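You operate a simulated robot arm through the tools that you are given. There is no shell and no other tool.

You run a simulated robot arm. Do the job below in one go: nothing can be reset, and whatever is moved stays where it is left.

JOB
Volume to LO, dock off, both docked headset packs into the yellow tray.
Fine: the grey and the orange pack stand upright in the tray; leave the dial, the LINK button and the third pack alone. Set down upright: what you pick out.

Only the result counts: the job must be done as asked and must still hold three seconds after the hand-in. Knocking over, shifting, dropping, spilling or breaking anything else fails it.

ROBOT AND FRAMES
A 6-joint arm with a two-finger parallel gripper, fixed in place. Base frame: the origin is at the foot of the arm, x ahead of it, y to its left, z up; the work surface is at about z = 860. Units: mm, degrees, N and s.
With the tool pointing down near the work surface it reaches from about 580 to 940 mm from the base axis. Its first joint turns from -149.0 to 149.0 degrees. Payload 3.43 kg.
The tool frame sits at the grasp point between the pads (the TCP): z along the fingers, y along the line on which they close. The tips reach 34 mm beyond it. The gripper opens to 128 mm. The fingers are 24 mm wide and 12 mm thick; the gripper's body (48 by 130 mm) begins 96 mm behind the TCP.
Orientation is that of the tool frame in the base frame, as [roll, pitch, yaw] about the fixed x, y, z axes, in that order (R = Rz(yaw) Ry(pitch) Rx(roll)). With the fingers straight down and closing along the base's y, the tool's x points along the base's -x, its y along +y and its z along -z.

CONTROLS
- The arm moves only by the tool drive_tool. Its argument "steps" is a list of rows, each a list of 7 numbers: the shift along the tool's x, y, z in mm, then the turn, a rotation vector about the tool's x, y, z in degrees, then the finger opening in mm, from 0 to 128. In form: [[tx, ty, tz, rx, ry, rz, fingers], ...]. A call has 1 to 20 rows; each row shifts and turns the commanded pose from where the row before left it, along the tool's axes as they then stand. Rows are played at 5 a second. More than 50 mm and 8.6 degrees between two rows, or a gripper value outside its range, and nothing of the call is played. Where a pose cannot be reached the arm comes as near as it can. A force on the tool above 40 N (or 10 N above the force at the start of the call, whichever is more), or a blocked arm, ends the call early, and 0.2 s more pass. The fingers move at their own pace (about 108 mm/s each) and stop on an object; they squeeze with about 28 N. The grip force told is the motor's: it shows also when the fingers shut on nothing. Time passes only in rows, and 0.2 s behind the last, so rows that do not move let the fingers close. It gives the time, the measured TCP pose, the force on the tool (base axes), the opening and the grip force at its end, in the units of the frame above (readings bear some noise), with the torque about the TCP (base axes, N m) and any sound that the robot's microphone picked up, and new pictures: "pictures" is both (left out), scene, wrist or none.
- Cameras (640 x 400 px; columns grow to the right, rows downward): "scene" is fixed at [52.5, 500.2, 1407.4]; the picture's right is [-0.80, -0.60, 0.00], its down [-0.15, 0.20, -0.97] and it looks along [0.58, -0.78, -0.25] (base axes); focal length 346 px, centre (320, 200). "wrist" rides on the gripper at [76, -11, -160] in the tool frame; the picture's right is [0.15, 0.99, 0.00], its down [-0.88, 0.13, -0.46] and it looks along [-0.45, 0.07, 0.89] (tool axes); focal length 234 px, centre (320, 200). There is no depth. A picture from a camera that has moved, and an enlarged one, comes with that camera's place and axes in the base frame and with its lens. The place of the scene camera against the robot may be out by one fixed shift of up to 18 mm in any direction.
- move_column(by): slides the trunk up (or, below 0, down) by that many mm; the arm rides with it, the base frame stays. It gives what a move gives, with no picture.
- zoom(camera, box): a new picture of the part [left, top, right, bottom] of that camera's present view, enlarged. No time passes.
- sign_off(): hands the job in; it is judged then, once.

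Places have to be worked out from the pictures, the camera data and where the tool is seen. Open the gripper and draw the arm clear of the work before you hand the job in, unless the task says otherwise.

The tools are called after "Request:" as name(argument=value, ...) on one line, values as JSON. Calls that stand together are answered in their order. drive_tool: Moves the arm, as the interface text tells. Its arguments: {"type":"object","properties":{"steps":{"type":"array","items":{"type":"array","items":{"type":"number"}}},"pictures":{"type":"string","enum":["both","scene","wrist","none"]}},"required":["steps"]} The other tools are called the same way: move_column (by) slides the trunk up or down; zoom (camera, box) takes an enlarged picture of a part of a camera's view; sign_off () hands the job in.

At the start:

```text
clock: 0.0
position: [663.6, -484.8, 1289.8]
tcp_rot: [180.0, 0.0, -180.0]
force: [0.0, -0.6, 0.0]
moment: [0.0, -0.01, -0.01]
width: 128.0
finger_force: 0.0
trunk travel left (down, up): [-650.0, 60.0]
```

scene: 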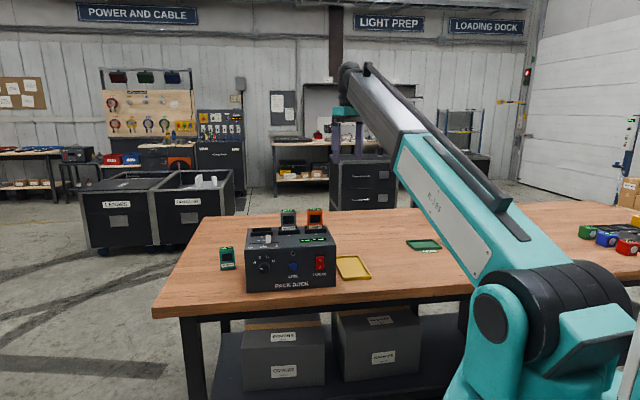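
wrist: 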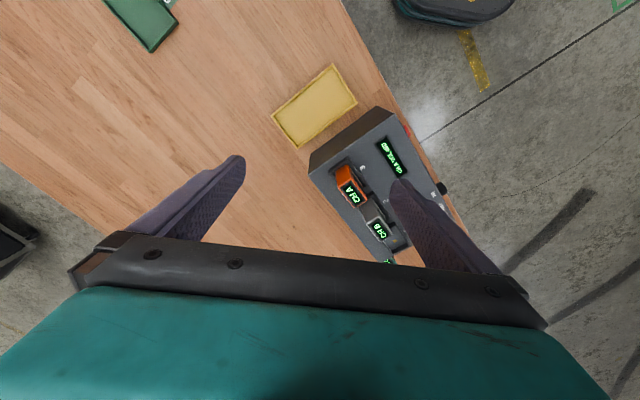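

I start by enlarging the views of the dock to see its controls.

Request:
zoom(camera="scene", box=[210, 200, 380, 300])

Request:
zoom(camera="wrist", box=[260, 60, 480, 270])

```text
3.76 times, centred on (295, 250) of scene
camera zoom: at [52.5, 500.2, 1407.4], right [-0.8, -0.6, 0.0], down [-0.15, 0.2, -0.97], along [0.58, -0.78, -0.25], focal length 1304 px, centre (414, 12)
```

zoom: 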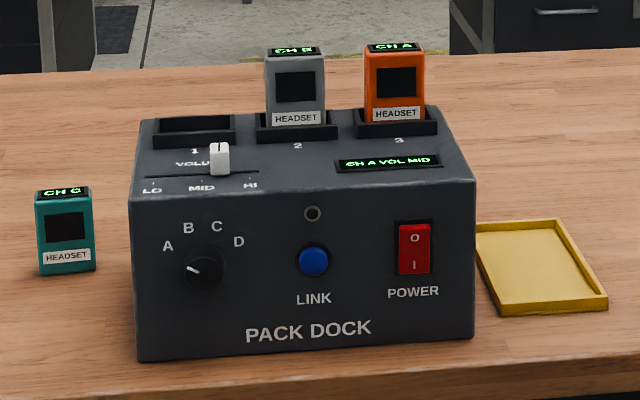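

```text
1.90 times, centred on (370, 165) of wrist
camera zoom: at [589.0, -496.1, 1448.7], right [-0.15, 0.99, 0.0], down [0.88, 0.13, 0.46], along [0.45, 0.07, -0.89], focal length 446 px, centre (225, 267)
```

zoom: 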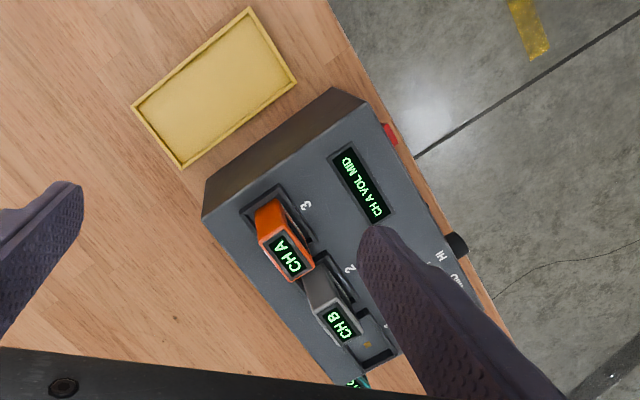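

The dock seems to be a box about 281 wide, 197 deep and 145 high, turned 45° with its front facing the scene camera. Its near right bottom corner is around (622,-355). I turn the tool so it closes along the dock's width and go above the slider at about (800,-234) to look closer.

Request:
drive_tool(steps=[[0, 0, 0, 0, 0, 7.5, 128], [0, 0, 0, 0, 0, 7.5, 128], [0, 0, 0, 0, 0, 7.5, 128], [0, 0, 0, 0, 0, 7.5, 128], [0, 0, 0, 0, 0, 7.5, 128], [0, 0, 0, 0, 0, 7.5, 128], [11.6, 39.1, 10, 0, 0, 0, 128], [11.6, 39.1, 10, 0, 0, 0, 128], [11.6, 39.1, 10, 0, 0, 0, 128], [11.6, 39.1, 10, 0, 0, 0, 128], [11.6, 39.1, 10, 0, 0, 0, 128], [11.6, 39.1, 10, 0, 0, 0, 128], [11.6, 39.1, 10, 0, 0, 0, 128], [0, 0, 0, 0, 0, 0, 128]])

```text
clock: 0.6
position: [664.0, -486.8, 1288.6]
tcp_rot: [-179.6, 0.1, 167.8]
force: [-3.1, -20.7, 1.9]
moment: [3.47, -0.2, 1.7]
width: 128.1
finger_force: 0.0
trunk travel left (down, up): [-650.0, 60.0]
stopped in row 3: the force on the tool passed its limit at 95 N (the readings are from after the stop); the commanded pose is now the measured one
camera wrist: at [588.3, -480.3, 1449.0], right [0.07, 1.0, -0.01], down [0.89, -0.06, 0.46], along [0.45, -0.04, -0.89], focal length 234 px, centre (320, 200)
```

scene: 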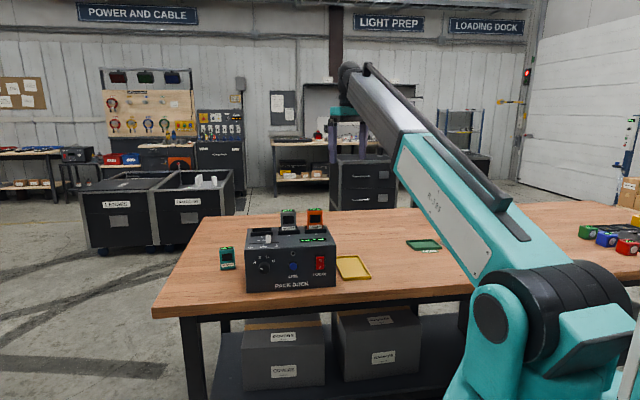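
wrist: 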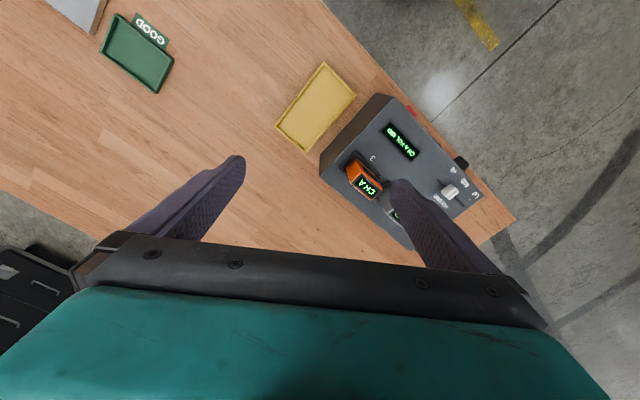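

The call stopped on a force spike in mid-air. I check with a still row whether anything is really touching.

Request:
drive_tool(steps=[[0, 0, 0, 0, 0, 0, 128], [0, 0, 0, 0, 0, 0, 128]])

Request:
zoom(camera="scene", box=[300, 50, 460, 170])

```text
clock: 1.2
position: [663.8, -485.8, 1289.5]
tcp_rot: [-179.7, 0.1, 167.7]
force: [2.4, -32.7, 2.8]
moment: [5.48, 0.51, 2.61]
width: 128.1
finger_force: 0.1
trunk travel left (down, up): [-650.0, 60.0]
camera wrist: at [588.4, -480.0, 1449.0], right [0.07, 1.0, -0.01], down [0.89, -0.06, 0.46], along [0.45, -0.04, -0.89], focal length 234 px, centre (320, 200)
```

scene: 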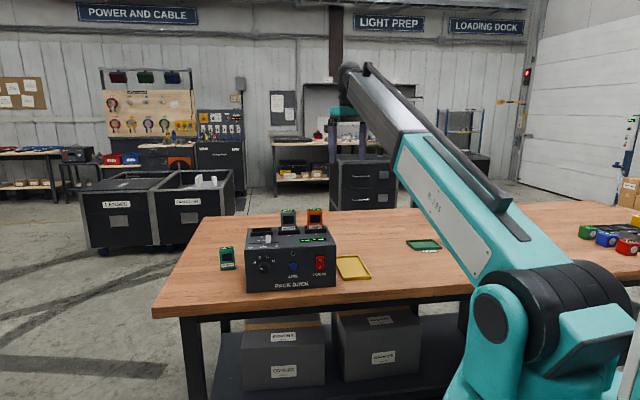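
wrist: 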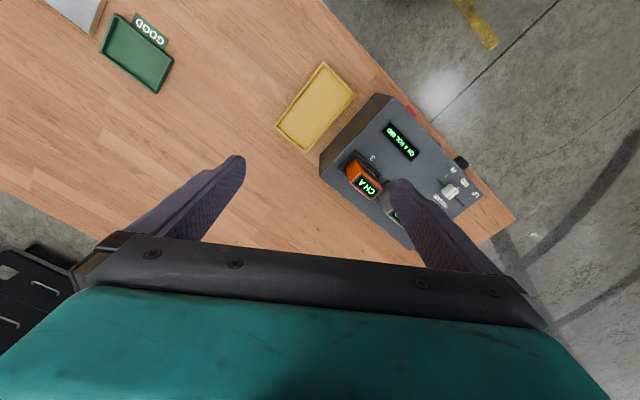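

```text
3.33 times, centred on (380, 110) of scene
camera zoom: at [52.5, 500.2, 1407.4], right [-0.8, -0.6, 0.0], down [-0.15, 0.2, -0.97], along [0.58, -0.78, -0.25], focal length 1154 px, centre (120, 500)
```

zoom: 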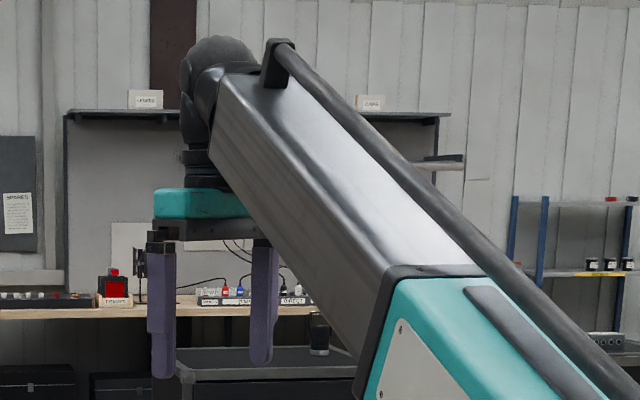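

The force is steady, and the wrist camera has evidently turned into the arm's own forearm. I turn back the other way, on to a closing direction along the dock's depth, which moves the camera away from the forearm.

Request:
drive_tool(steps=[[0, 0, 0, 0, 0, -4, 128], [0, 0, 0, 0, 0, -8.2, 128], [0, 0, 0, 0, 0, -7.5, 128], [0, 0, 0, 0, 0, -7.5, 128], [0, 0, 0, 0, 0, -7.5, 128], [0, 0, 0, 0, 0, -7.5, 128], [0, 0, 0, 0, 0, -7.5, 128], [0, 0, 0, 0, 0, -7.5, 128], [0, 0, 0, 0, 0, 0, 128]])

```text
clock: 3.2
position: [663.6, -484.8, 1289.9]
tcp_rot: [-179.8, -0.2, -135.1]
force: [-0.5, 0.8, -0.6]
moment: [-0.03, 0.02, 0.01]
width: 127.9
finger_force: 0.0
trunk travel left (down, up): [-650.0, 60.0]
camera wrist: at [618.5, -546.7, 1449.5], right [-0.8, 0.6, 0.0], down [0.53, 0.72, 0.45], along [0.27, 0.36, -0.89], focal length 234 px, centre (320, 200)
```

scene: 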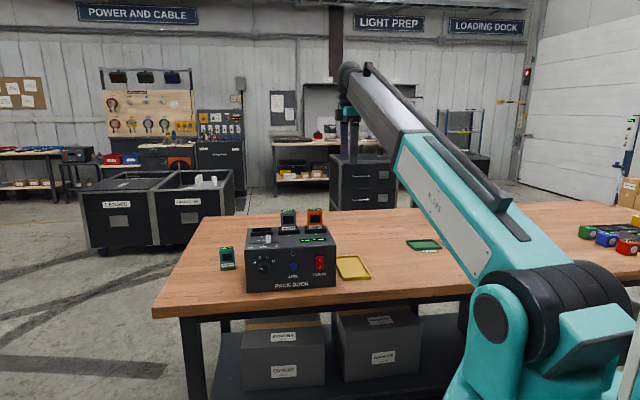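
wrist: 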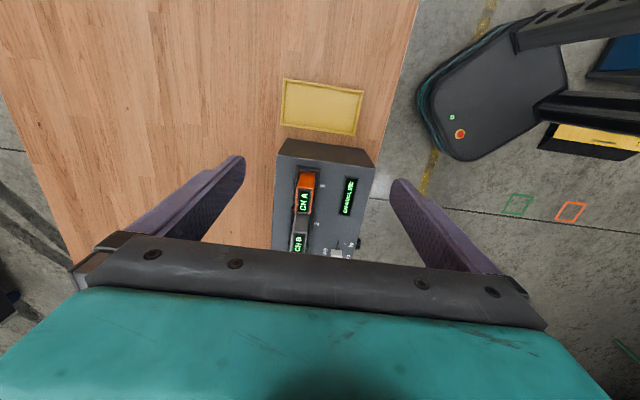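

The tool is free again. Next I move along the dock so that the camera looks straight down on the slider and the packs.

Request:
drive_tool(steps=[[-20, 3, 5, 0, 0, 0, 128], [-40, 6, 11, 0, 0, 0, 128], [-40, 6, 11, 0, 0, 0, 128], [-40, 6, 11, 0, 0, 0, 128], [-40, 6, 11, 0, 0, 0, 128], [-40, 6, 11, 0, 0, 0, 128], [-40, 6, 11, 0, 0, 0, 128], [-40, 6, 11, 0, 0, 0, 128], [-30, 6, 9, 0, 0, 0, 128], [0, 0, 0, 0, 0, 0, 128]])

Request:
zoom(camera="wrist", box=[200, 60, 440, 260])

```text
clock: 5.4
position: [860.0, -218.0, 1197.5]
tcp_rot: [-179.9, -0.1, -135.2]
force: [-0.2, 1.2, 0.0]
moment: [0.0, -0.02, 0.01]
width: 127.8
finger_force: 0.0
trunk travel left (down, up): [-650.0, 60.0]
camera wrist: at [814.9, -277.9, 1357.0], right [-0.8, 0.6, 0.0], down [0.53, 0.72, 0.45], along [0.27, 0.36, -0.89], focal length 234 px, centre (320, 200)
```

scene: 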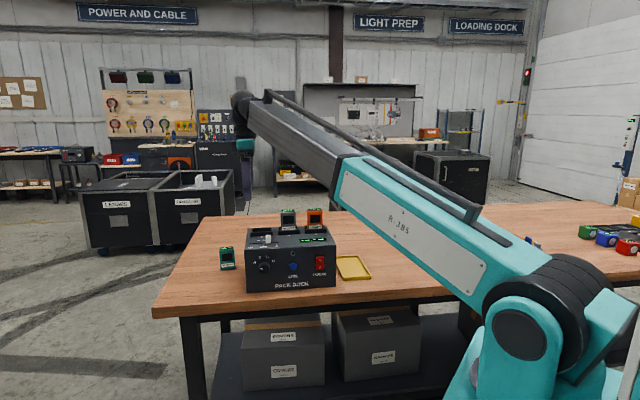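
wrist: 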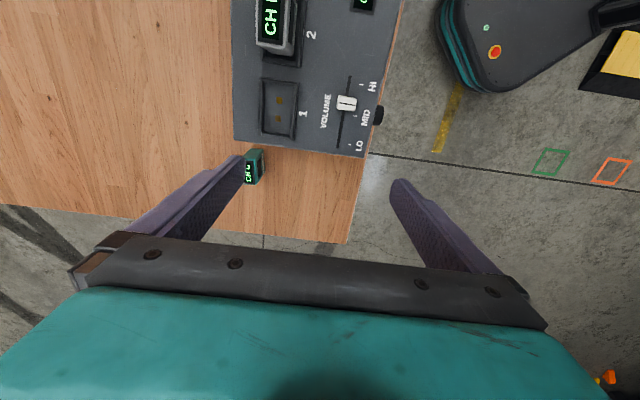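

```text
2.00 times, centred on (320, 160) of wrist
camera zoom: at [814.9, -277.9, 1357.0], right [-0.8, 0.6, 0.0], down [0.53, 0.72, 0.45], along [0.27, 0.36, -0.89], focal length 468 px, centre (320, 280)
```

zoom: 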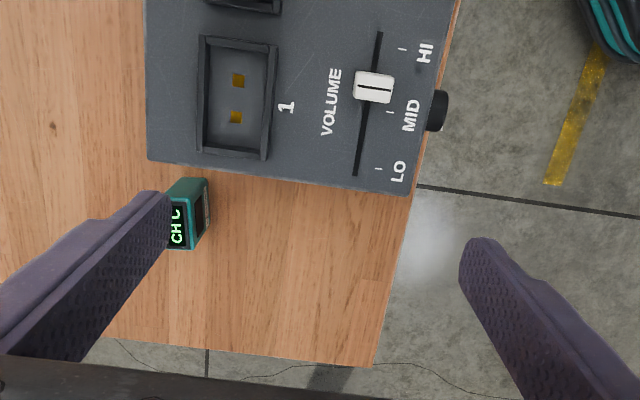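

The dock's front-left top corner comes out at about (823,-150). The knob is near (803,-235), 17 mm past MID on the HI side, and LO is at about (843,-194). I close the fingers and come down beside the knob on its HI side.

Request:
drive_tool(steps=[[20, 7, 0, 0, 0, 0, 60], [40, 14, 0, 0, 0, 0, 0], [24.6, 7.3, 0, 0, 0, 0, 0], [0, 0, 25, 0, 0, 0, 0], [0, 0, 40, 0, 0, 0, 0], [0, 0, 40, 0, 0, 0, 0], [0, 0, 20, 0, 0, 0, 0], [0, 0, 0, 0, 0, 0, 0]])

Request:
zoom(camera="scene", box=[210, 180, 370, 280])

Request:
zoom(camera="wrist", box=[200, 60, 440, 260])

```text
clock: 7.2
position: [783.5, -258.4, 1071.7]
tcp_rot: [-179.8, -0.2, -135.2]
force: [0.3, 0.3, -0.3]
moment: [0.0, -0.02, -0.01]
width: 0.0
finger_force: 28.3
trunk travel left (down, up): [-650.0, 60.0]
camera wrist: at [739.1, -319.0, 1232.0], right [-0.8, 0.6, 0.0], down [0.53, 0.72, 0.45], along [0.27, 0.36, -0.89], focal length 234 px, centre (320, 200)
```

scene: 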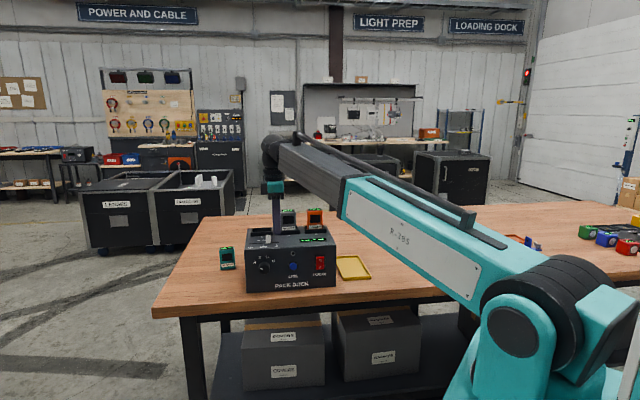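
wrist: 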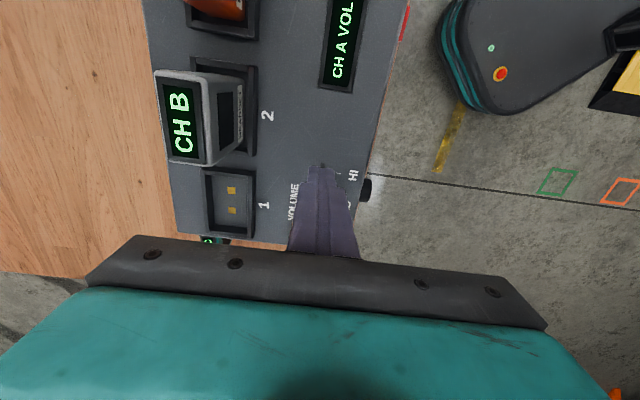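

```text
4.00 times, centred on (290, 230) of scene
camera zoom: at [52.5, 500.2, 1407.4], right [-0.8, -0.6, 0.0], down [-0.15, 0.2, -0.97], along [0.58, -0.78, -0.25], focal length 1385 px, centre (440, 80)
```

zoom: 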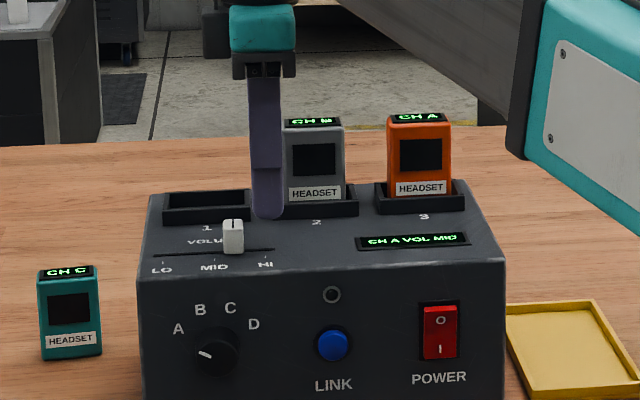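

```text
2.00 times, centred on (320, 160) of wrist
camera zoom: at [739.1, -319.0, 1232.0], right [-0.8, 0.6, 0.0], down [0.53, 0.72, 0.45], along [0.27, 0.36, -0.89], focal length 468 px, centre (320, 280)
```

zoom: 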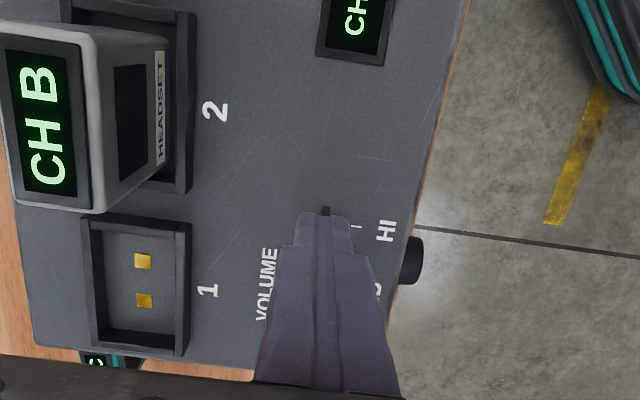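

The fingers are over the track on the HI side of the knob with about 10 mm of gap. I lower to just above the dock's top and push the knob slowly towards LO.

Request:
drive_tool(steps=[[0, 2, 15, 0, 0, 0, 0], [0, 0, 11, 0, 0, 0, 0], [0, 0, 0, 0, 0, 0, 0], [-8, 0, 0, 0, 0, 0, 0], [-8, 0, 0, 0, 0, 0, 0], [-8, 0, 0, 0, 0, 0, 0], [-8, 0, 0, 0, 0, 0, 0], [-8, 0, 0, 0, 0, 0, 0], [-8, 0, 0, 0, 0, 0, 0], [0, 0, 0, 0, 0, 0, 0]])

Request:
zoom(camera="scene", box=[210, 180, 370, 280])

```text
clock: 9.4
position: [814.0, -222.6, 1044.0]
tcp_rot: [-179.8, -0.2, -135.2]
force: [-2.1, -2.0, 3.3]
moment: [-0.02, 0.04, 0.0]
width: 0.2
finger_force: 28.5
trunk travel left (down, up): [-650.0, 60.0]
camera wrist: at [769.8, -283.4, 1203.9], right [-0.8, 0.6, 0.0], down [0.53, 0.72, 0.45], along [0.27, 0.36, -0.89], focal length 234 px, centre (320, 200)
```

scene: 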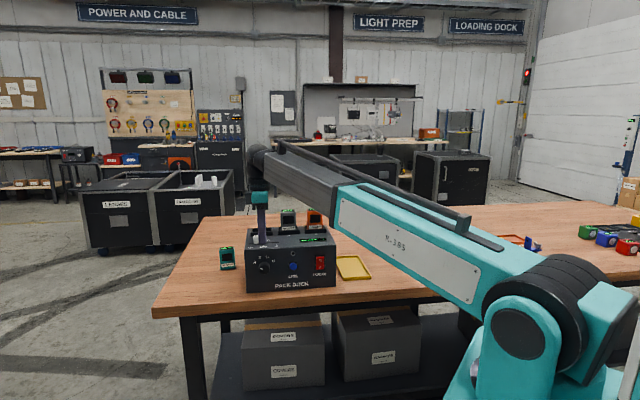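
wrist: 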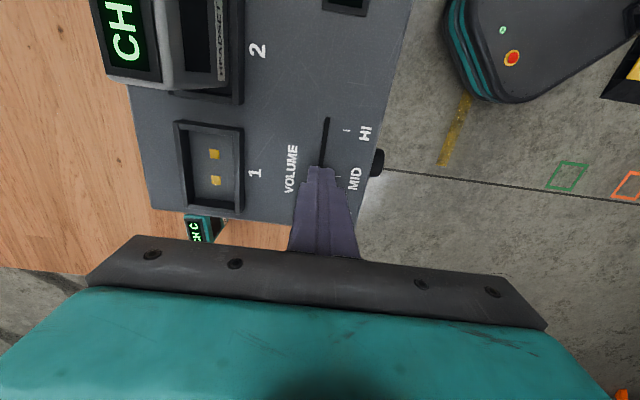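

```text
4.00 times, centred on (290, 230) of scene
camera zoom: at [52.5, 500.2, 1407.4], right [-0.8, -0.6, 0.0], down [-0.15, 0.2, -0.97], along [0.58, -0.78, -0.25], focal length 1385 px, centre (440, 80)
```

zoom: 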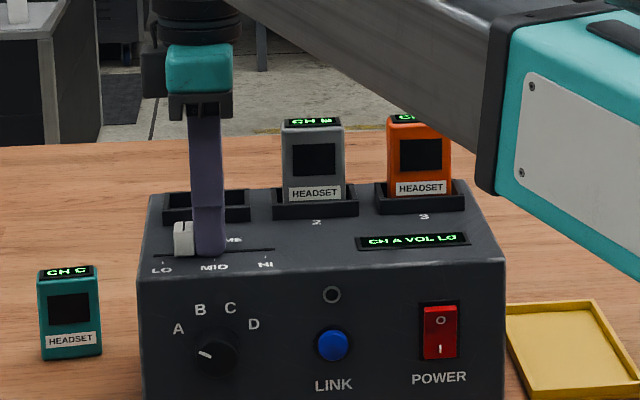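

The display now reads VOL LO and the knob is still about 17 mm short of the LO mark. I push on to the mark.

Request:
drive_tool(steps=[[-6, 0, 0, 0, 0, 0, 0], [-6, 0, 0, 0, 0, 0, 0], [-5, 0, 0, 0, 0, 0, 0], [0, 0, 0, 0, 0, 0, 0]], pictures="wrist")

Request:
zoom(camera="scene", box=[230, 210, 310, 260])

```text
clock: 10.4
position: [826.5, -211.6, 1046.8]
tcp_rot: [-179.8, -0.1, -135.2]
force: [0.3, -1.7, 0.4]
moment: [-0.01, 0.01, 0.01]
width: 0.1
finger_force: 28.6
trunk travel left (down, up): [-650.0, 60.0]
camera wrist: at [782.0, -271.6, 1205.4], right [-0.8, 0.6, 0.0], down [0.53, 0.72, 0.45], along [0.27, 0.36, -0.89], focal length 234 px, centre (320, 200)
```

wrist: 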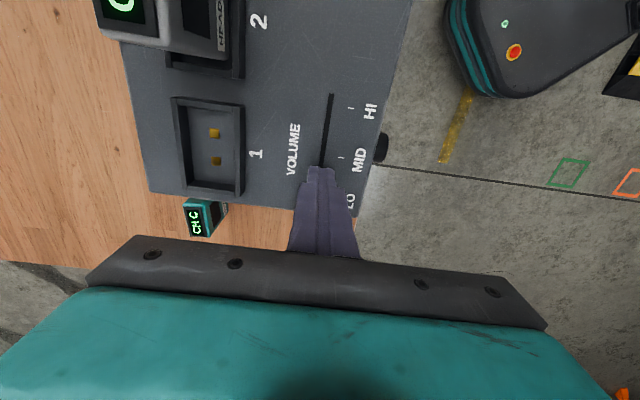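

```text
8.00 times, centred on (270, 235) of scene
camera zoom: at [52.5, 500.2, 1407.4], right [-0.8, -0.6, 0.0], down [-0.15, 0.2, -0.97], along [0.58, -0.78, -0.25], focal length 2771 px, centre (720, -80)
```

zoom: 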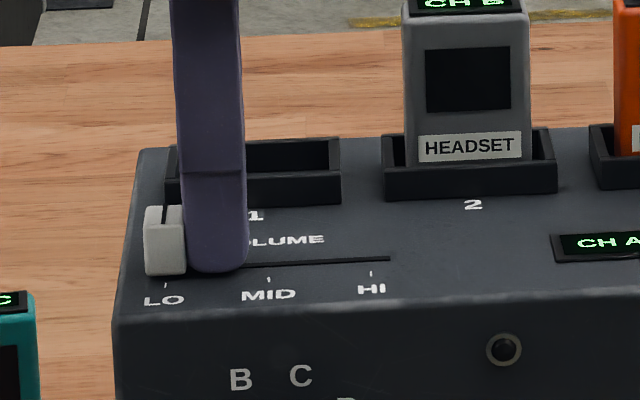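

The knob stands at the LO mark and the display shows VOL LO. I back off, rise, move in front of the dock and tilt the tool about 40° forwards to look at the power rocker.

Request:
drive_tool(steps=[[10, 0, 0, 0, 0, 0, 0], [0, 0, -40, 0, 0, 0, 0], [0, 0, -40, 0, 0, 0, 0], [0, 0, -40, 0, 0, 0, 0], [35, 27, 0, 0, 0, 0, 0], [37, 29, 0, 0, 0, 0, 0], [37, 29, 0, 0, 0, 0, 0], [37, 29, 0, 0, 0, 0, 0], [37, 29, 0, 0, 0, 0, 0], [0, 0, 30, 8, 0, 0, 0], [0, 0, 25, 8, 0, 0, 0], [0, 0, 0, 8, 0, 0, 0], [0, 0, 0, 8, 0, 0, 0], [0, 0, 0, 8, 0, 0, 0], [0, 0, 0, 0, 0, 0, 0]])

Request:
zoom(camera="scene", box=[210, 180, 370, 280])

```text
clock: 13.6
position: [642.5, -264.9, 1127.6]
tcp_rot: [-139.9, -0.3, -135.1]
force: [-0.5, -0.5, 0.2]
moment: [-0.02, 0.0, 0.0]
width: 0.0
finger_force: 27.7
out of reach, approached as far as the arm can: row 13, 14
trunk travel left (down, up): [-650.0, 60.0]
camera wrist: at [523.4, -250.6, 1257.4], right [-0.64, 0.43, -0.64], down [0.35, 0.9, 0.26], along [0.69, -0.06, -0.73], focal length 234 px, centre (320, 200)
```

scene: 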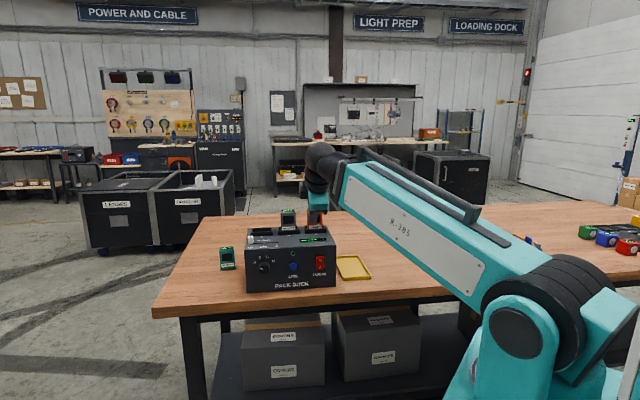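
wrist: 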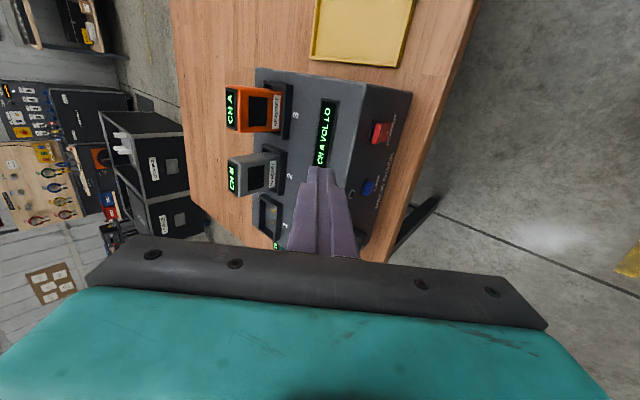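

```text
4.00 times, centred on (290, 230) of scene
camera zoom: at [52.5, 500.2, 1407.4], right [-0.8, -0.6, 0.0], down [-0.15, 0.2, -0.97], along [0.58, -0.78, -0.25], focal length 1385 px, centre (440, 80)
```

zoom: 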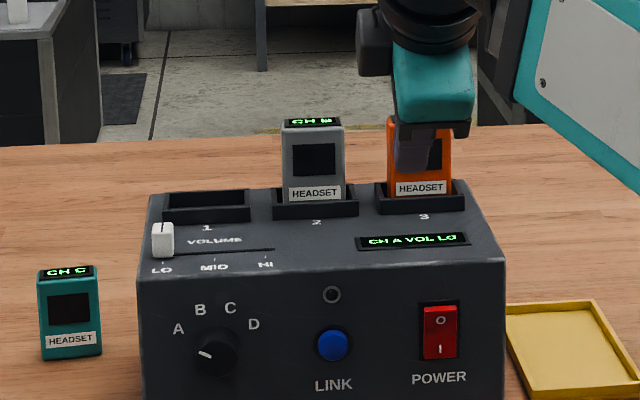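

The tilt is reached, though the arm was near its inner limit, and the display reads VOL LO. I zoom in on the rocker in the wrist view to fix its place.

Request:
zoom(camera="wrist", box=[240, 60, 440, 185])

Request:
zoom(camera="scene", box=[290, 230, 350, 290])

```text
3.20 times, centred on (340, 122) of wrist
camera zoom: at [523.4, -250.6, 1257.4], right [-0.64, 0.43, -0.64], down [0.35, 0.9, 0.26], along [0.69, -0.06, -0.73], focal length 749 px, centre (256, 448)
```

zoom: 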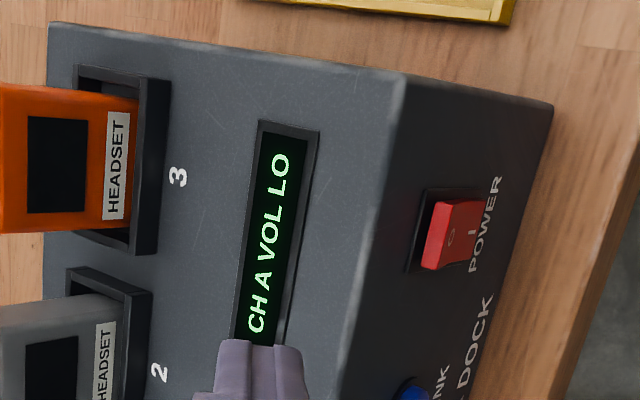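

```text
6.67 times, centred on (320, 260) of scene
camera zoom: at [52.5, 500.2, 1407.4], right [-0.8, -0.6, 0.0], down [-0.15, 0.2, -0.97], along [0.58, -0.78, -0.25], focal length 2309 px, centre (320, -200)
```

zoom: 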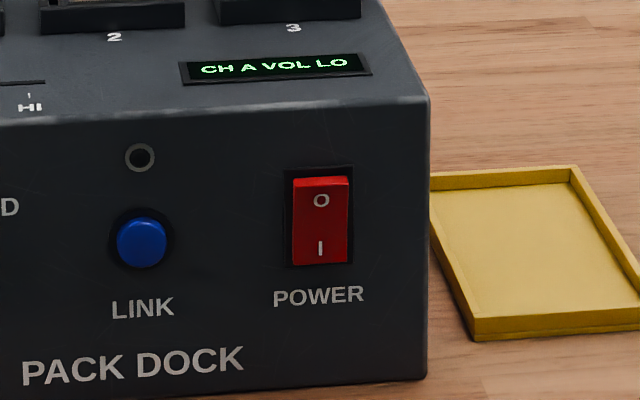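

The wrist view gives the dock's near corner at (622.5,-359) again, and the raised O half of the rocker about 55 mm in from it at z ≈ 958. I shift sideways to line up with it and lower the trunk 150 mm, so the fingertip drops in front of the O half.

Request:
drive_tool(steps=[[12, 0, 0, 0, 0, 0, 0], [13.5, 0, 0, 0, 0, 0, 0], [0, 0, 0, 0, 0, 0, 0]], pictures="none")

```text
clock: 14.4
position: [634.5, -284.8, 1131.3]
tcp_rot: [-139.9, -0.3, -135.2]
force: [-0.1, -0.5, 0.7]
moment: [0.02, -0.04, -0.02]
width: 0.0
finger_force: 28.1
out of reach, approached as far as the arm can: row 1, 2
trunk travel left (down, up): [-650.0, 60.0]
```

The arm sits at its inner limit here, about 44 mm in front of the face. I first raise the arm and back off a little to gain room, then check the pose before lowering the trunk.

Request:
drive_tool(steps=[[0, -19.3, -23, 0, 0, 0, 0], [0, -19.3, -23, 0, 0, 0, 0], [0, -13, -15, 0, 0, 0, 0], [6, 12, -10, 0, 0, 0, 0], [0, 0, 0, 0, 0, 0, 0]], pictures="none")

```text
clock: 15.6
position: [615.3, -278.1, 1208.7]
tcp_rot: [-139.8, -0.3, -135.2]
force: [-0.5, 0.2, -0.7]
moment: [0.04, 0.0, 0.01]
width: 0.3
finger_force: 28.4
trunk travel left (down, up): [-650.0, 60.0]
```

Now I'm about 62 mm in front of the face at u≈52 and within reach. I lower the trunk in two stages.

Request:
move_column(by=-150)

Request:
drive_tool(steps=[[0, 0, 0, 0, 0, 0, 0]])

```text
clock: 17.4
position: [614.8, -278.6, 1058.7]
tcp_rot: [-139.8, -0.2, -135.2]
force: [0.1, -0.5, -0.4]
moment: [0.02, 0.03, 0.04]
width: 0.2
finger_force: 27.9
trunk travel left (down, up): [-500.0, 210.0]
```

```text
clock: 17.8
position: [615.9, -279.3, 1058.4]
tcp_rot: [-139.8, -0.2, -135.3]
force: [0.3, -0.3, -0.1]
moment: [-0.01, -0.03, 0.0]
width: 0.1
finger_force: 27.8
trunk travel left (down, up): [-500.0, 210.0]
camera wrist: at [496.7, -264.7, 1188.1], right [-0.64, 0.43, -0.64], down [0.35, 0.9, 0.26], along [0.69, -0.06, -0.72], focal length 234 px, centre (320, 200)
```

scene: 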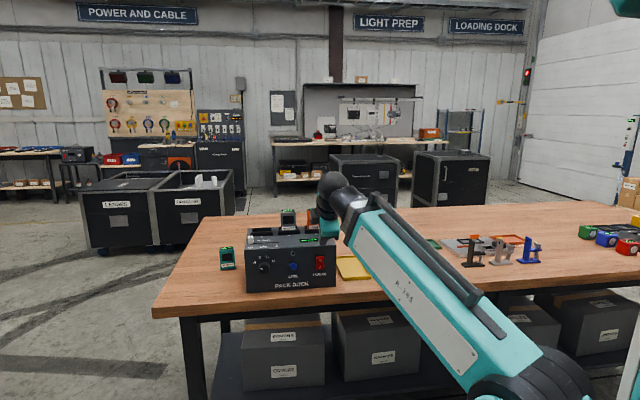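
wrist: 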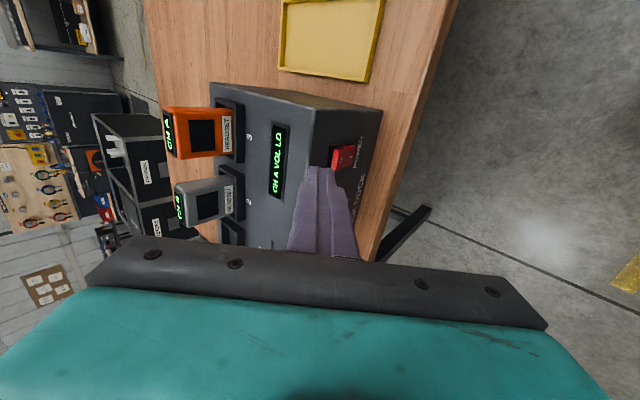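

The arm link stays in front of the table edge, so lowering is safe. I go down the remaining 80 mm.

Request:
move_column(by=-80)

Request:
drive_tool(steps=[[0, 0, 0, 0, 0, 0, 0]])

Request:
zoom(camera="wrist", box=[240, 60, 440, 260])

Request:
zoom(camera="scene", box=[260, 200, 380, 300])

```text
clock: 18.9
position: [615.2, -278.7, 978.5]
tcp_rot: [-139.8, -0.2, -135.2]
force: [0.0, -1.1, 0.2]
moment: [0.0, 0.03, 0.01]
width: 0.2
finger_force: 28.4
trunk travel left (down, up): [-420.0, 290.0]
```

```text
clock: 19.3
position: [615.9, -278.2, 978.6]
tcp_rot: [-139.8, -0.3, -135.2]
force: [-0.6, -1.1, 0.3]
moment: [-0.01, 0.02, 0.0]
width: 0.0
finger_force: 28.3
trunk travel left (down, up): [-420.0, 290.0]
camera wrist: at [496.7, -264.7, 1108.1], right [-0.64, 0.43, -0.64], down [0.35, 0.9, 0.26], along [0.69, -0.06, -0.72], focal length 234 px, centre (320, 200)
```

scene: 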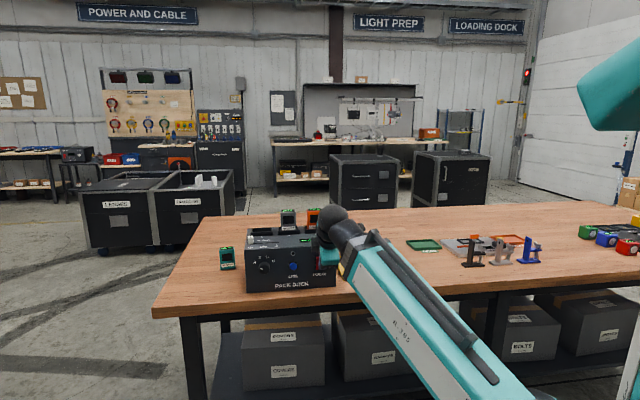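
wrist: 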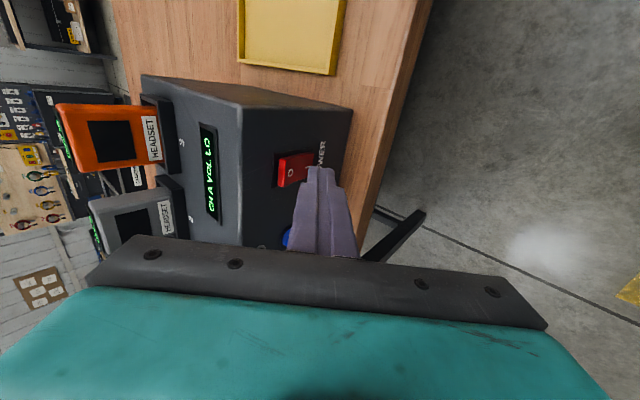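

```text
2.00 times, centred on (340, 160) of wrist
camera zoom: at [496.7, -264.7, 1108.1], right [-0.64, 0.43, -0.64], down [0.35, 0.9, 0.26], along [0.69, -0.06, -0.72], focal length 468 px, centre (280, 280)
```

zoom: 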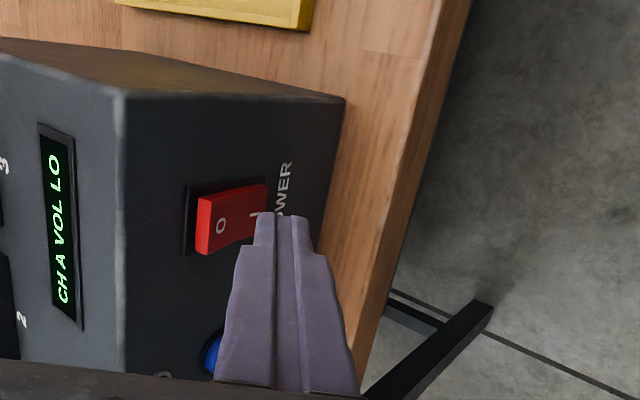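

```text
4.00 times, centred on (320, 250) of scene
camera zoom: at [52.5, 500.2, 1407.4], right [-0.8, -0.6, 0.0], down [-0.15, 0.2, -0.97], along [0.58, -0.78, -0.25], focal length 1385 px, centre (320, 0)
```

zoom: 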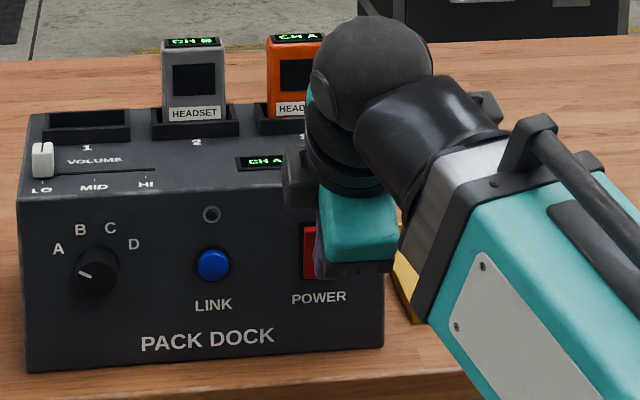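

The fingertip stands about 26 mm in front of the O half, a few mm off to the right of it. I shift 4 mm along the dock and push straight in, slowly.

Request:
drive_tool(steps=[[-4, 0, 0, 0, 0, 0, 0], [0, -7.6, 6.4, 0, 0, 0, 0], [0, -7.6, 6.4, 0, 0, 0, 0], [0, -2.3, 1.9, 0, 0, 0, 0], [0, -2.3, 1.9, 0, 0, 0, 0], [0, -2.3, 1.9, 0, 0, 0, 0], [0, -2.3, 1.9, 0, 0, 0, 0], [0, 0, 0, 0, 0, 0, 0]])

Request:
zoom(camera="wrist", box=[200, 60, 400, 260])

```text
clock: 20.6
position: [632.0, -289.3, 979.8]
tcp_rot: [-140.2, -0.2, -135.1]
force: [-16.5, 13.4, 13.8]
moment: [-0.04, 0.02, -0.04]
width: 0.0
finger_force: 28.0
trunk travel left (down, up): [-420.0, 290.0]
stopped in row 6: the force on the tool passed its limit at 43 N (the readings are from after the stop); the commanded pose is now the measured one
camera wrist: at [513.8, -276.5, 1109.9], right [-0.64, 0.43, -0.63], down [0.35, 0.9, 0.26], along [0.68, -0.05, -0.73], focal length 234 px, centre (320, 200)
```

scene: 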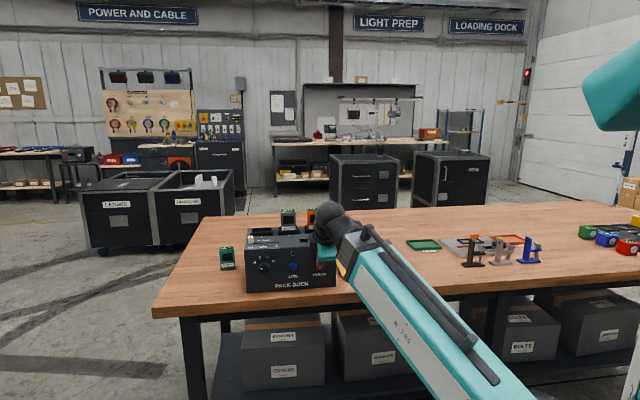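
wrist: 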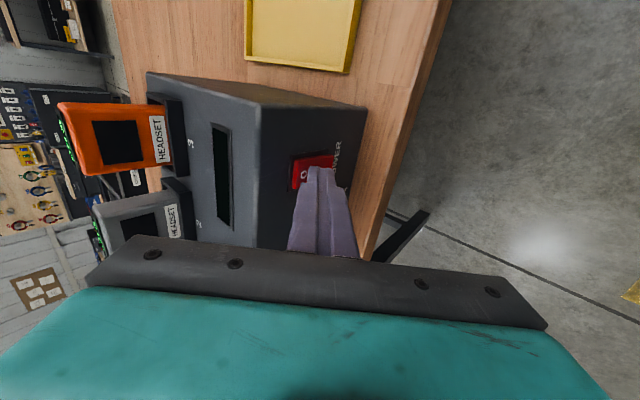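

```text
2.00 times, centred on (300, 160) of wrist
camera zoom: at [513.8, -276.5, 1109.9], right [-0.64, 0.43, -0.63], down [0.35, 0.9, 0.26], along [0.68, -0.05, -0.73], focal length 468 px, centre (360, 280)
```

zoom: 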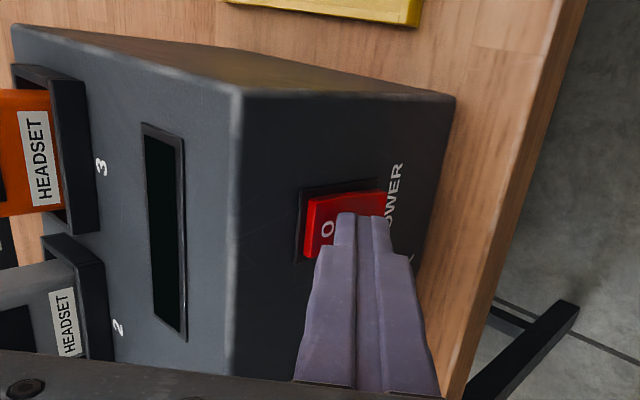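

The display has gone dark, so the press worked. I retract and check that it stays off and that the dock hasn't moved.

Request:
drive_tool(steps=[[0, 3.8, -3.2, 0, 0, 0, 0], [0, 7.6, -6.4, 0, 0, 0, 0], [0, 7.6, -6.4, 0, 0, 0, 0], [0, 0, 0, 0, 0, 0, 0]])

Request:
zoom(camera="wrist", box=[200, 60, 400, 260])

Request:
zoom(camera="scene", box=[210, 200, 380, 300])

```text
clock: 21.6
position: [618.9, -274.4, 976.9]
tcp_rot: [-140.2, -0.2, -135.0]
force: [1.2, 0.2, -0.9]
moment: [-0.02, 0.0, 0.02]
width: 0.0
finger_force: 27.9
trunk travel left (down, up): [-420.0, 290.0]
camera wrist: at [500.4, -261.8, 1107.2], right [-0.64, 0.43, -0.63], down [0.35, 0.9, 0.26], along [0.68, -0.05, -0.73], focal length 234 px, centre (320, 200)
```

scene: 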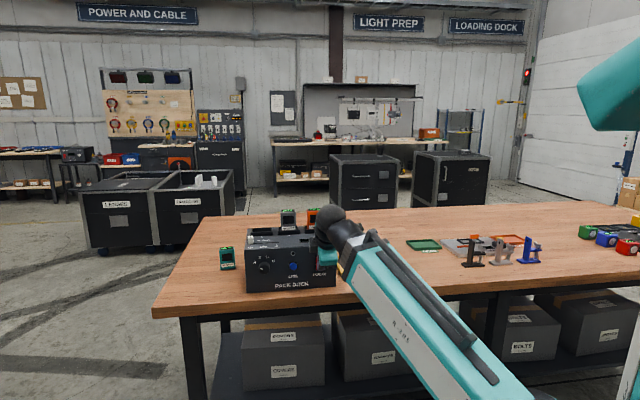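
wrist: 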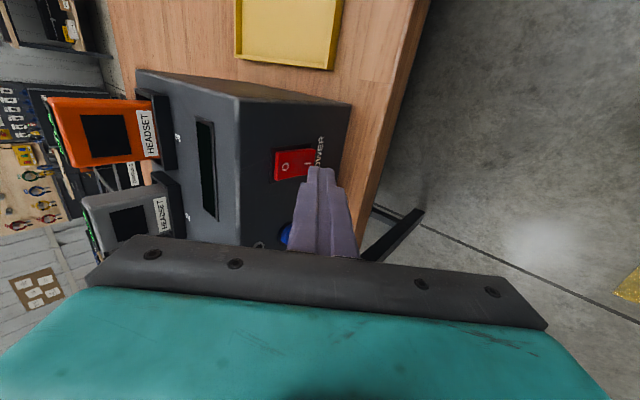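

```text
2.00 times, centred on (300, 160) of wrist
camera zoom: at [500.4, -261.8, 1107.2], right [-0.64, 0.43, -0.63], down [0.35, 0.9, 0.26], along [0.68, -0.05, -0.73], focal length 468 px, centre (360, 280)
```

zoom: 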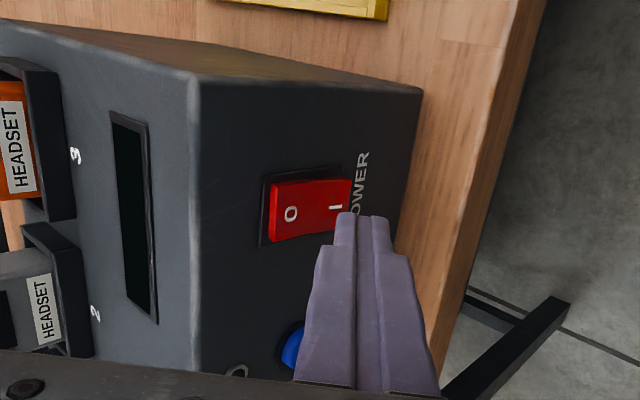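

```text
3.76 times, centred on (295, 250) of scene
camera zoom: at [52.5, 500.2, 1407.4], right [-0.8, -0.6, 0.0], down [-0.15, 0.2, -0.97], along [0.58, -0.78, -0.25], focal length 1304 px, centre (414, 12)
```

zoom: 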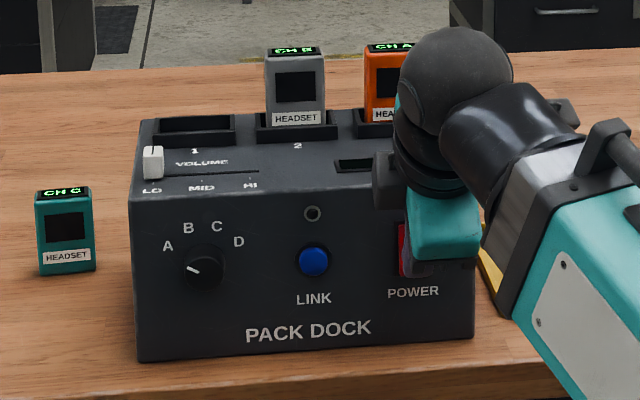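

The rocker now shows O pressed in, the display stays dark and the dock hasn't shifted. I raise the trunk again.

Request:
move_column(by=230)

Request:
drive_tool(steps=[[0, 0, 0, -8, 0, 0, 0], [0, 0, 0, -8, 0, 0, 0], [0, 0, 0, -8, 0, 0, 0], [0, 0, 0, -8, 0, 0, 0], [0, 0, 0, -8, 0, 0, 0], [-12, -30, -8, 0, 0, 0, 0], [-12, -40, -9, 0, 0, 0, 40], [-12, -40, -9, 0, 0, 0, 80], [-12, -40, -9, 0, 0, 0, 80], [-12, -40, -9, 0, 0, 0, 80], [-4, -24, 0, 0, 0, 0, 80], [0, 0, 0, 0, 0, 0, 80]])

Request:
zoom(camera="wrist", box=[200, 40, 440, 240])

```text
clock: 24.1
position: [618.4, -274.8, 1207.4]
tcp_rot: [-140.3, -0.2, -135.0]
force: [0.3, 0.1, -0.8]
moment: [0.0, -0.01, 0.01]
width: 0.0
finger_force: 28.8
trunk travel left (down, up): [-650.0, 60.0]
```

```text
clock: 26.6
position: [799.8, -373.7, 1241.9]
tcp_rot: [179.7, -0.2, -135.2]
force: [0.0, 0.5, -0.1]
moment: [0.0, 0.0, -0.02]
width: 80.1
finger_force: 0.1
out of reach, approached as far as the arm can: row 11
trunk travel left (down, up): [-650.0, 60.0]
camera wrist: at [756.3, -435.1, 1402.2], right [-0.8, 0.6, 0.0], down [0.53, 0.71, 0.45], along [0.27, 0.37, -0.89], focal length 234 px, centre (320, 200)
```

scene: 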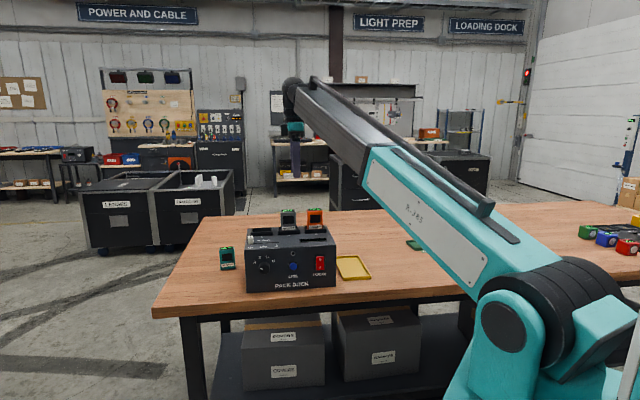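
wrist: 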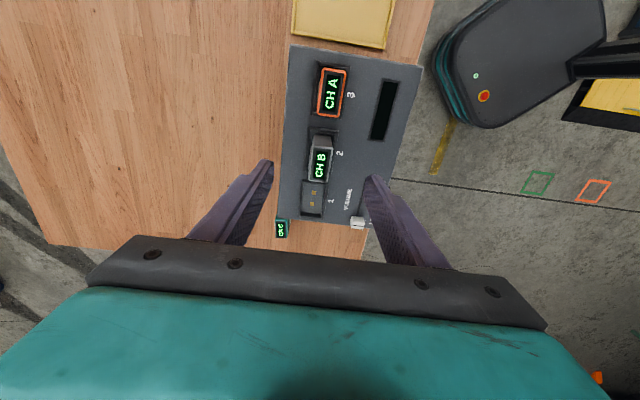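

```text
2.00 times, centred on (320, 140) of wrist
camera zoom: at [756.3, -435.1, 1402.2], right [-0.8, 0.6, 0.0], down [0.53, 0.71, 0.45], along [0.27, 0.37, -0.89], focal length 468 px, centre (320, 320)
```

zoom: 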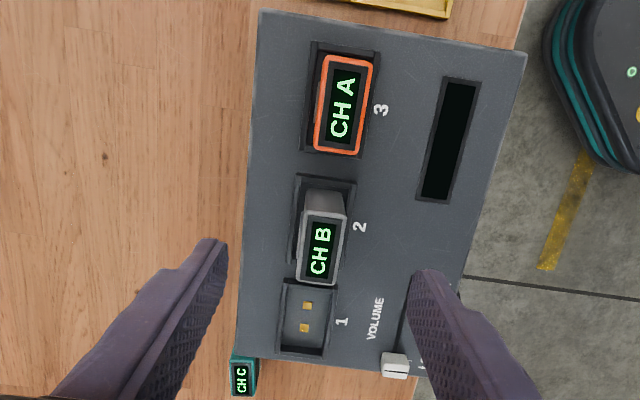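

Triangulating the pack tops gives z ≈ 1093, with orange centred at about (753,-416) and grey at about (817,-352). I move above the orange pack and lower partway to check the alignment.

Request:
drive_tool(steps=[[31, 1.4, 0, 0, 0, -0.9, 80], [32, 1.3, 0, 0, 0, 0, 80], [0, 0, 30, 0, 0, 0, 80], [0, 0, 40, 0, 0, 0, 80], [0, 0, 40, 0, 0, 0, 80], [0, 0, 0, 0, 0, 0, 80]])

Request:
zoom(camera="wrist", box=[200, 40, 440, 240])

Request:
zoom(camera="scene", box=[250, 140, 370, 260])

```text
clock: 28.1
position: [754.6, -422.3, 1135.5]
tcp_rot: [179.7, -0.1, -134.2]
force: [0.0, -0.3, 0.7]
moment: [-0.01, 0.01, 0.0]
width: 80.0
finger_force: 0.0
trunk travel left (down, up): [-650.0, 60.0]
camera wrist: at [711.0, -483.6, 1294.3], right [-0.81, 0.59, 0.01], down [0.52, 0.72, 0.45], along [0.26, 0.37, -0.89], focal length 234 px, centre (320, 200)
```

scene: 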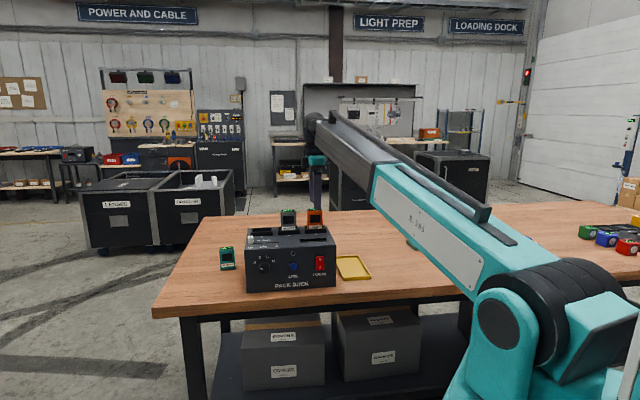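
wrist: 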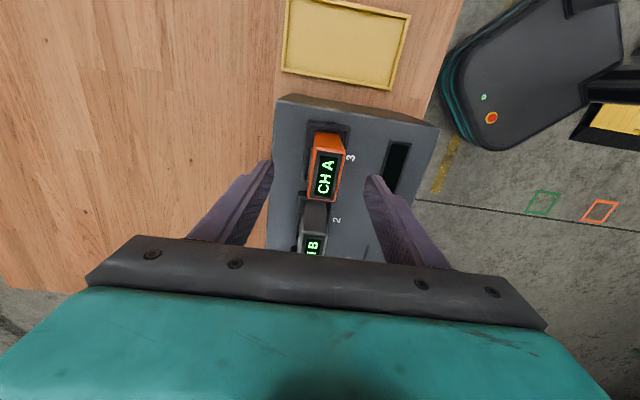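

```text
2.00 times, centred on (320, 140) of wrist
camera zoom: at [711.0, -483.6, 1294.3], right [-0.81, 0.59, 0.01], down [0.52, 0.72, 0.45], along [0.26, 0.37, -0.89], focal length 468 px, centre (320, 320)
```

zoom: 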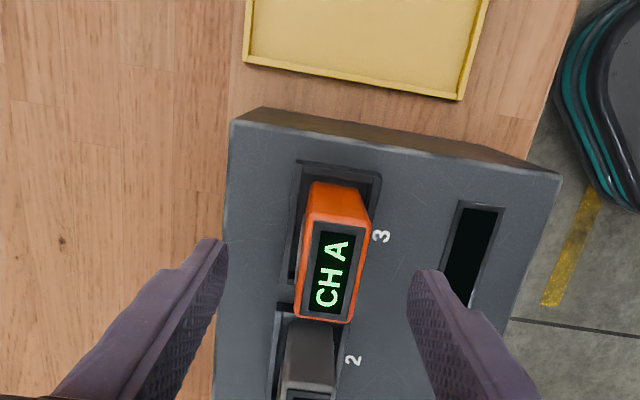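

```text
3.33 times, centred on (310, 200) of scene
camera zoom: at [52.5, 500.2, 1407.4], right [-0.8, -0.6, 0.0], down [-0.15, 0.2, -0.97], along [0.58, -0.78, -0.25], focal length 1154 px, centre (353, 200)
```

zoom: 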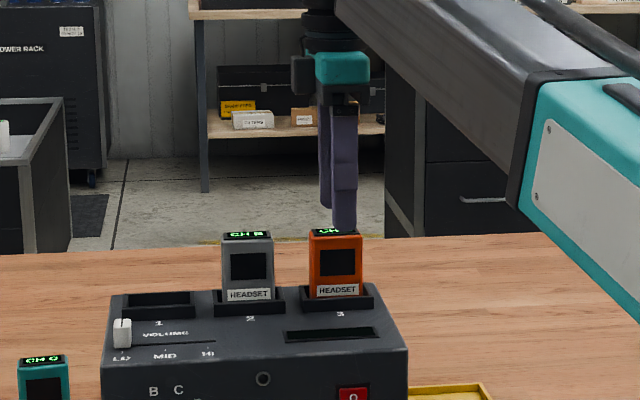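

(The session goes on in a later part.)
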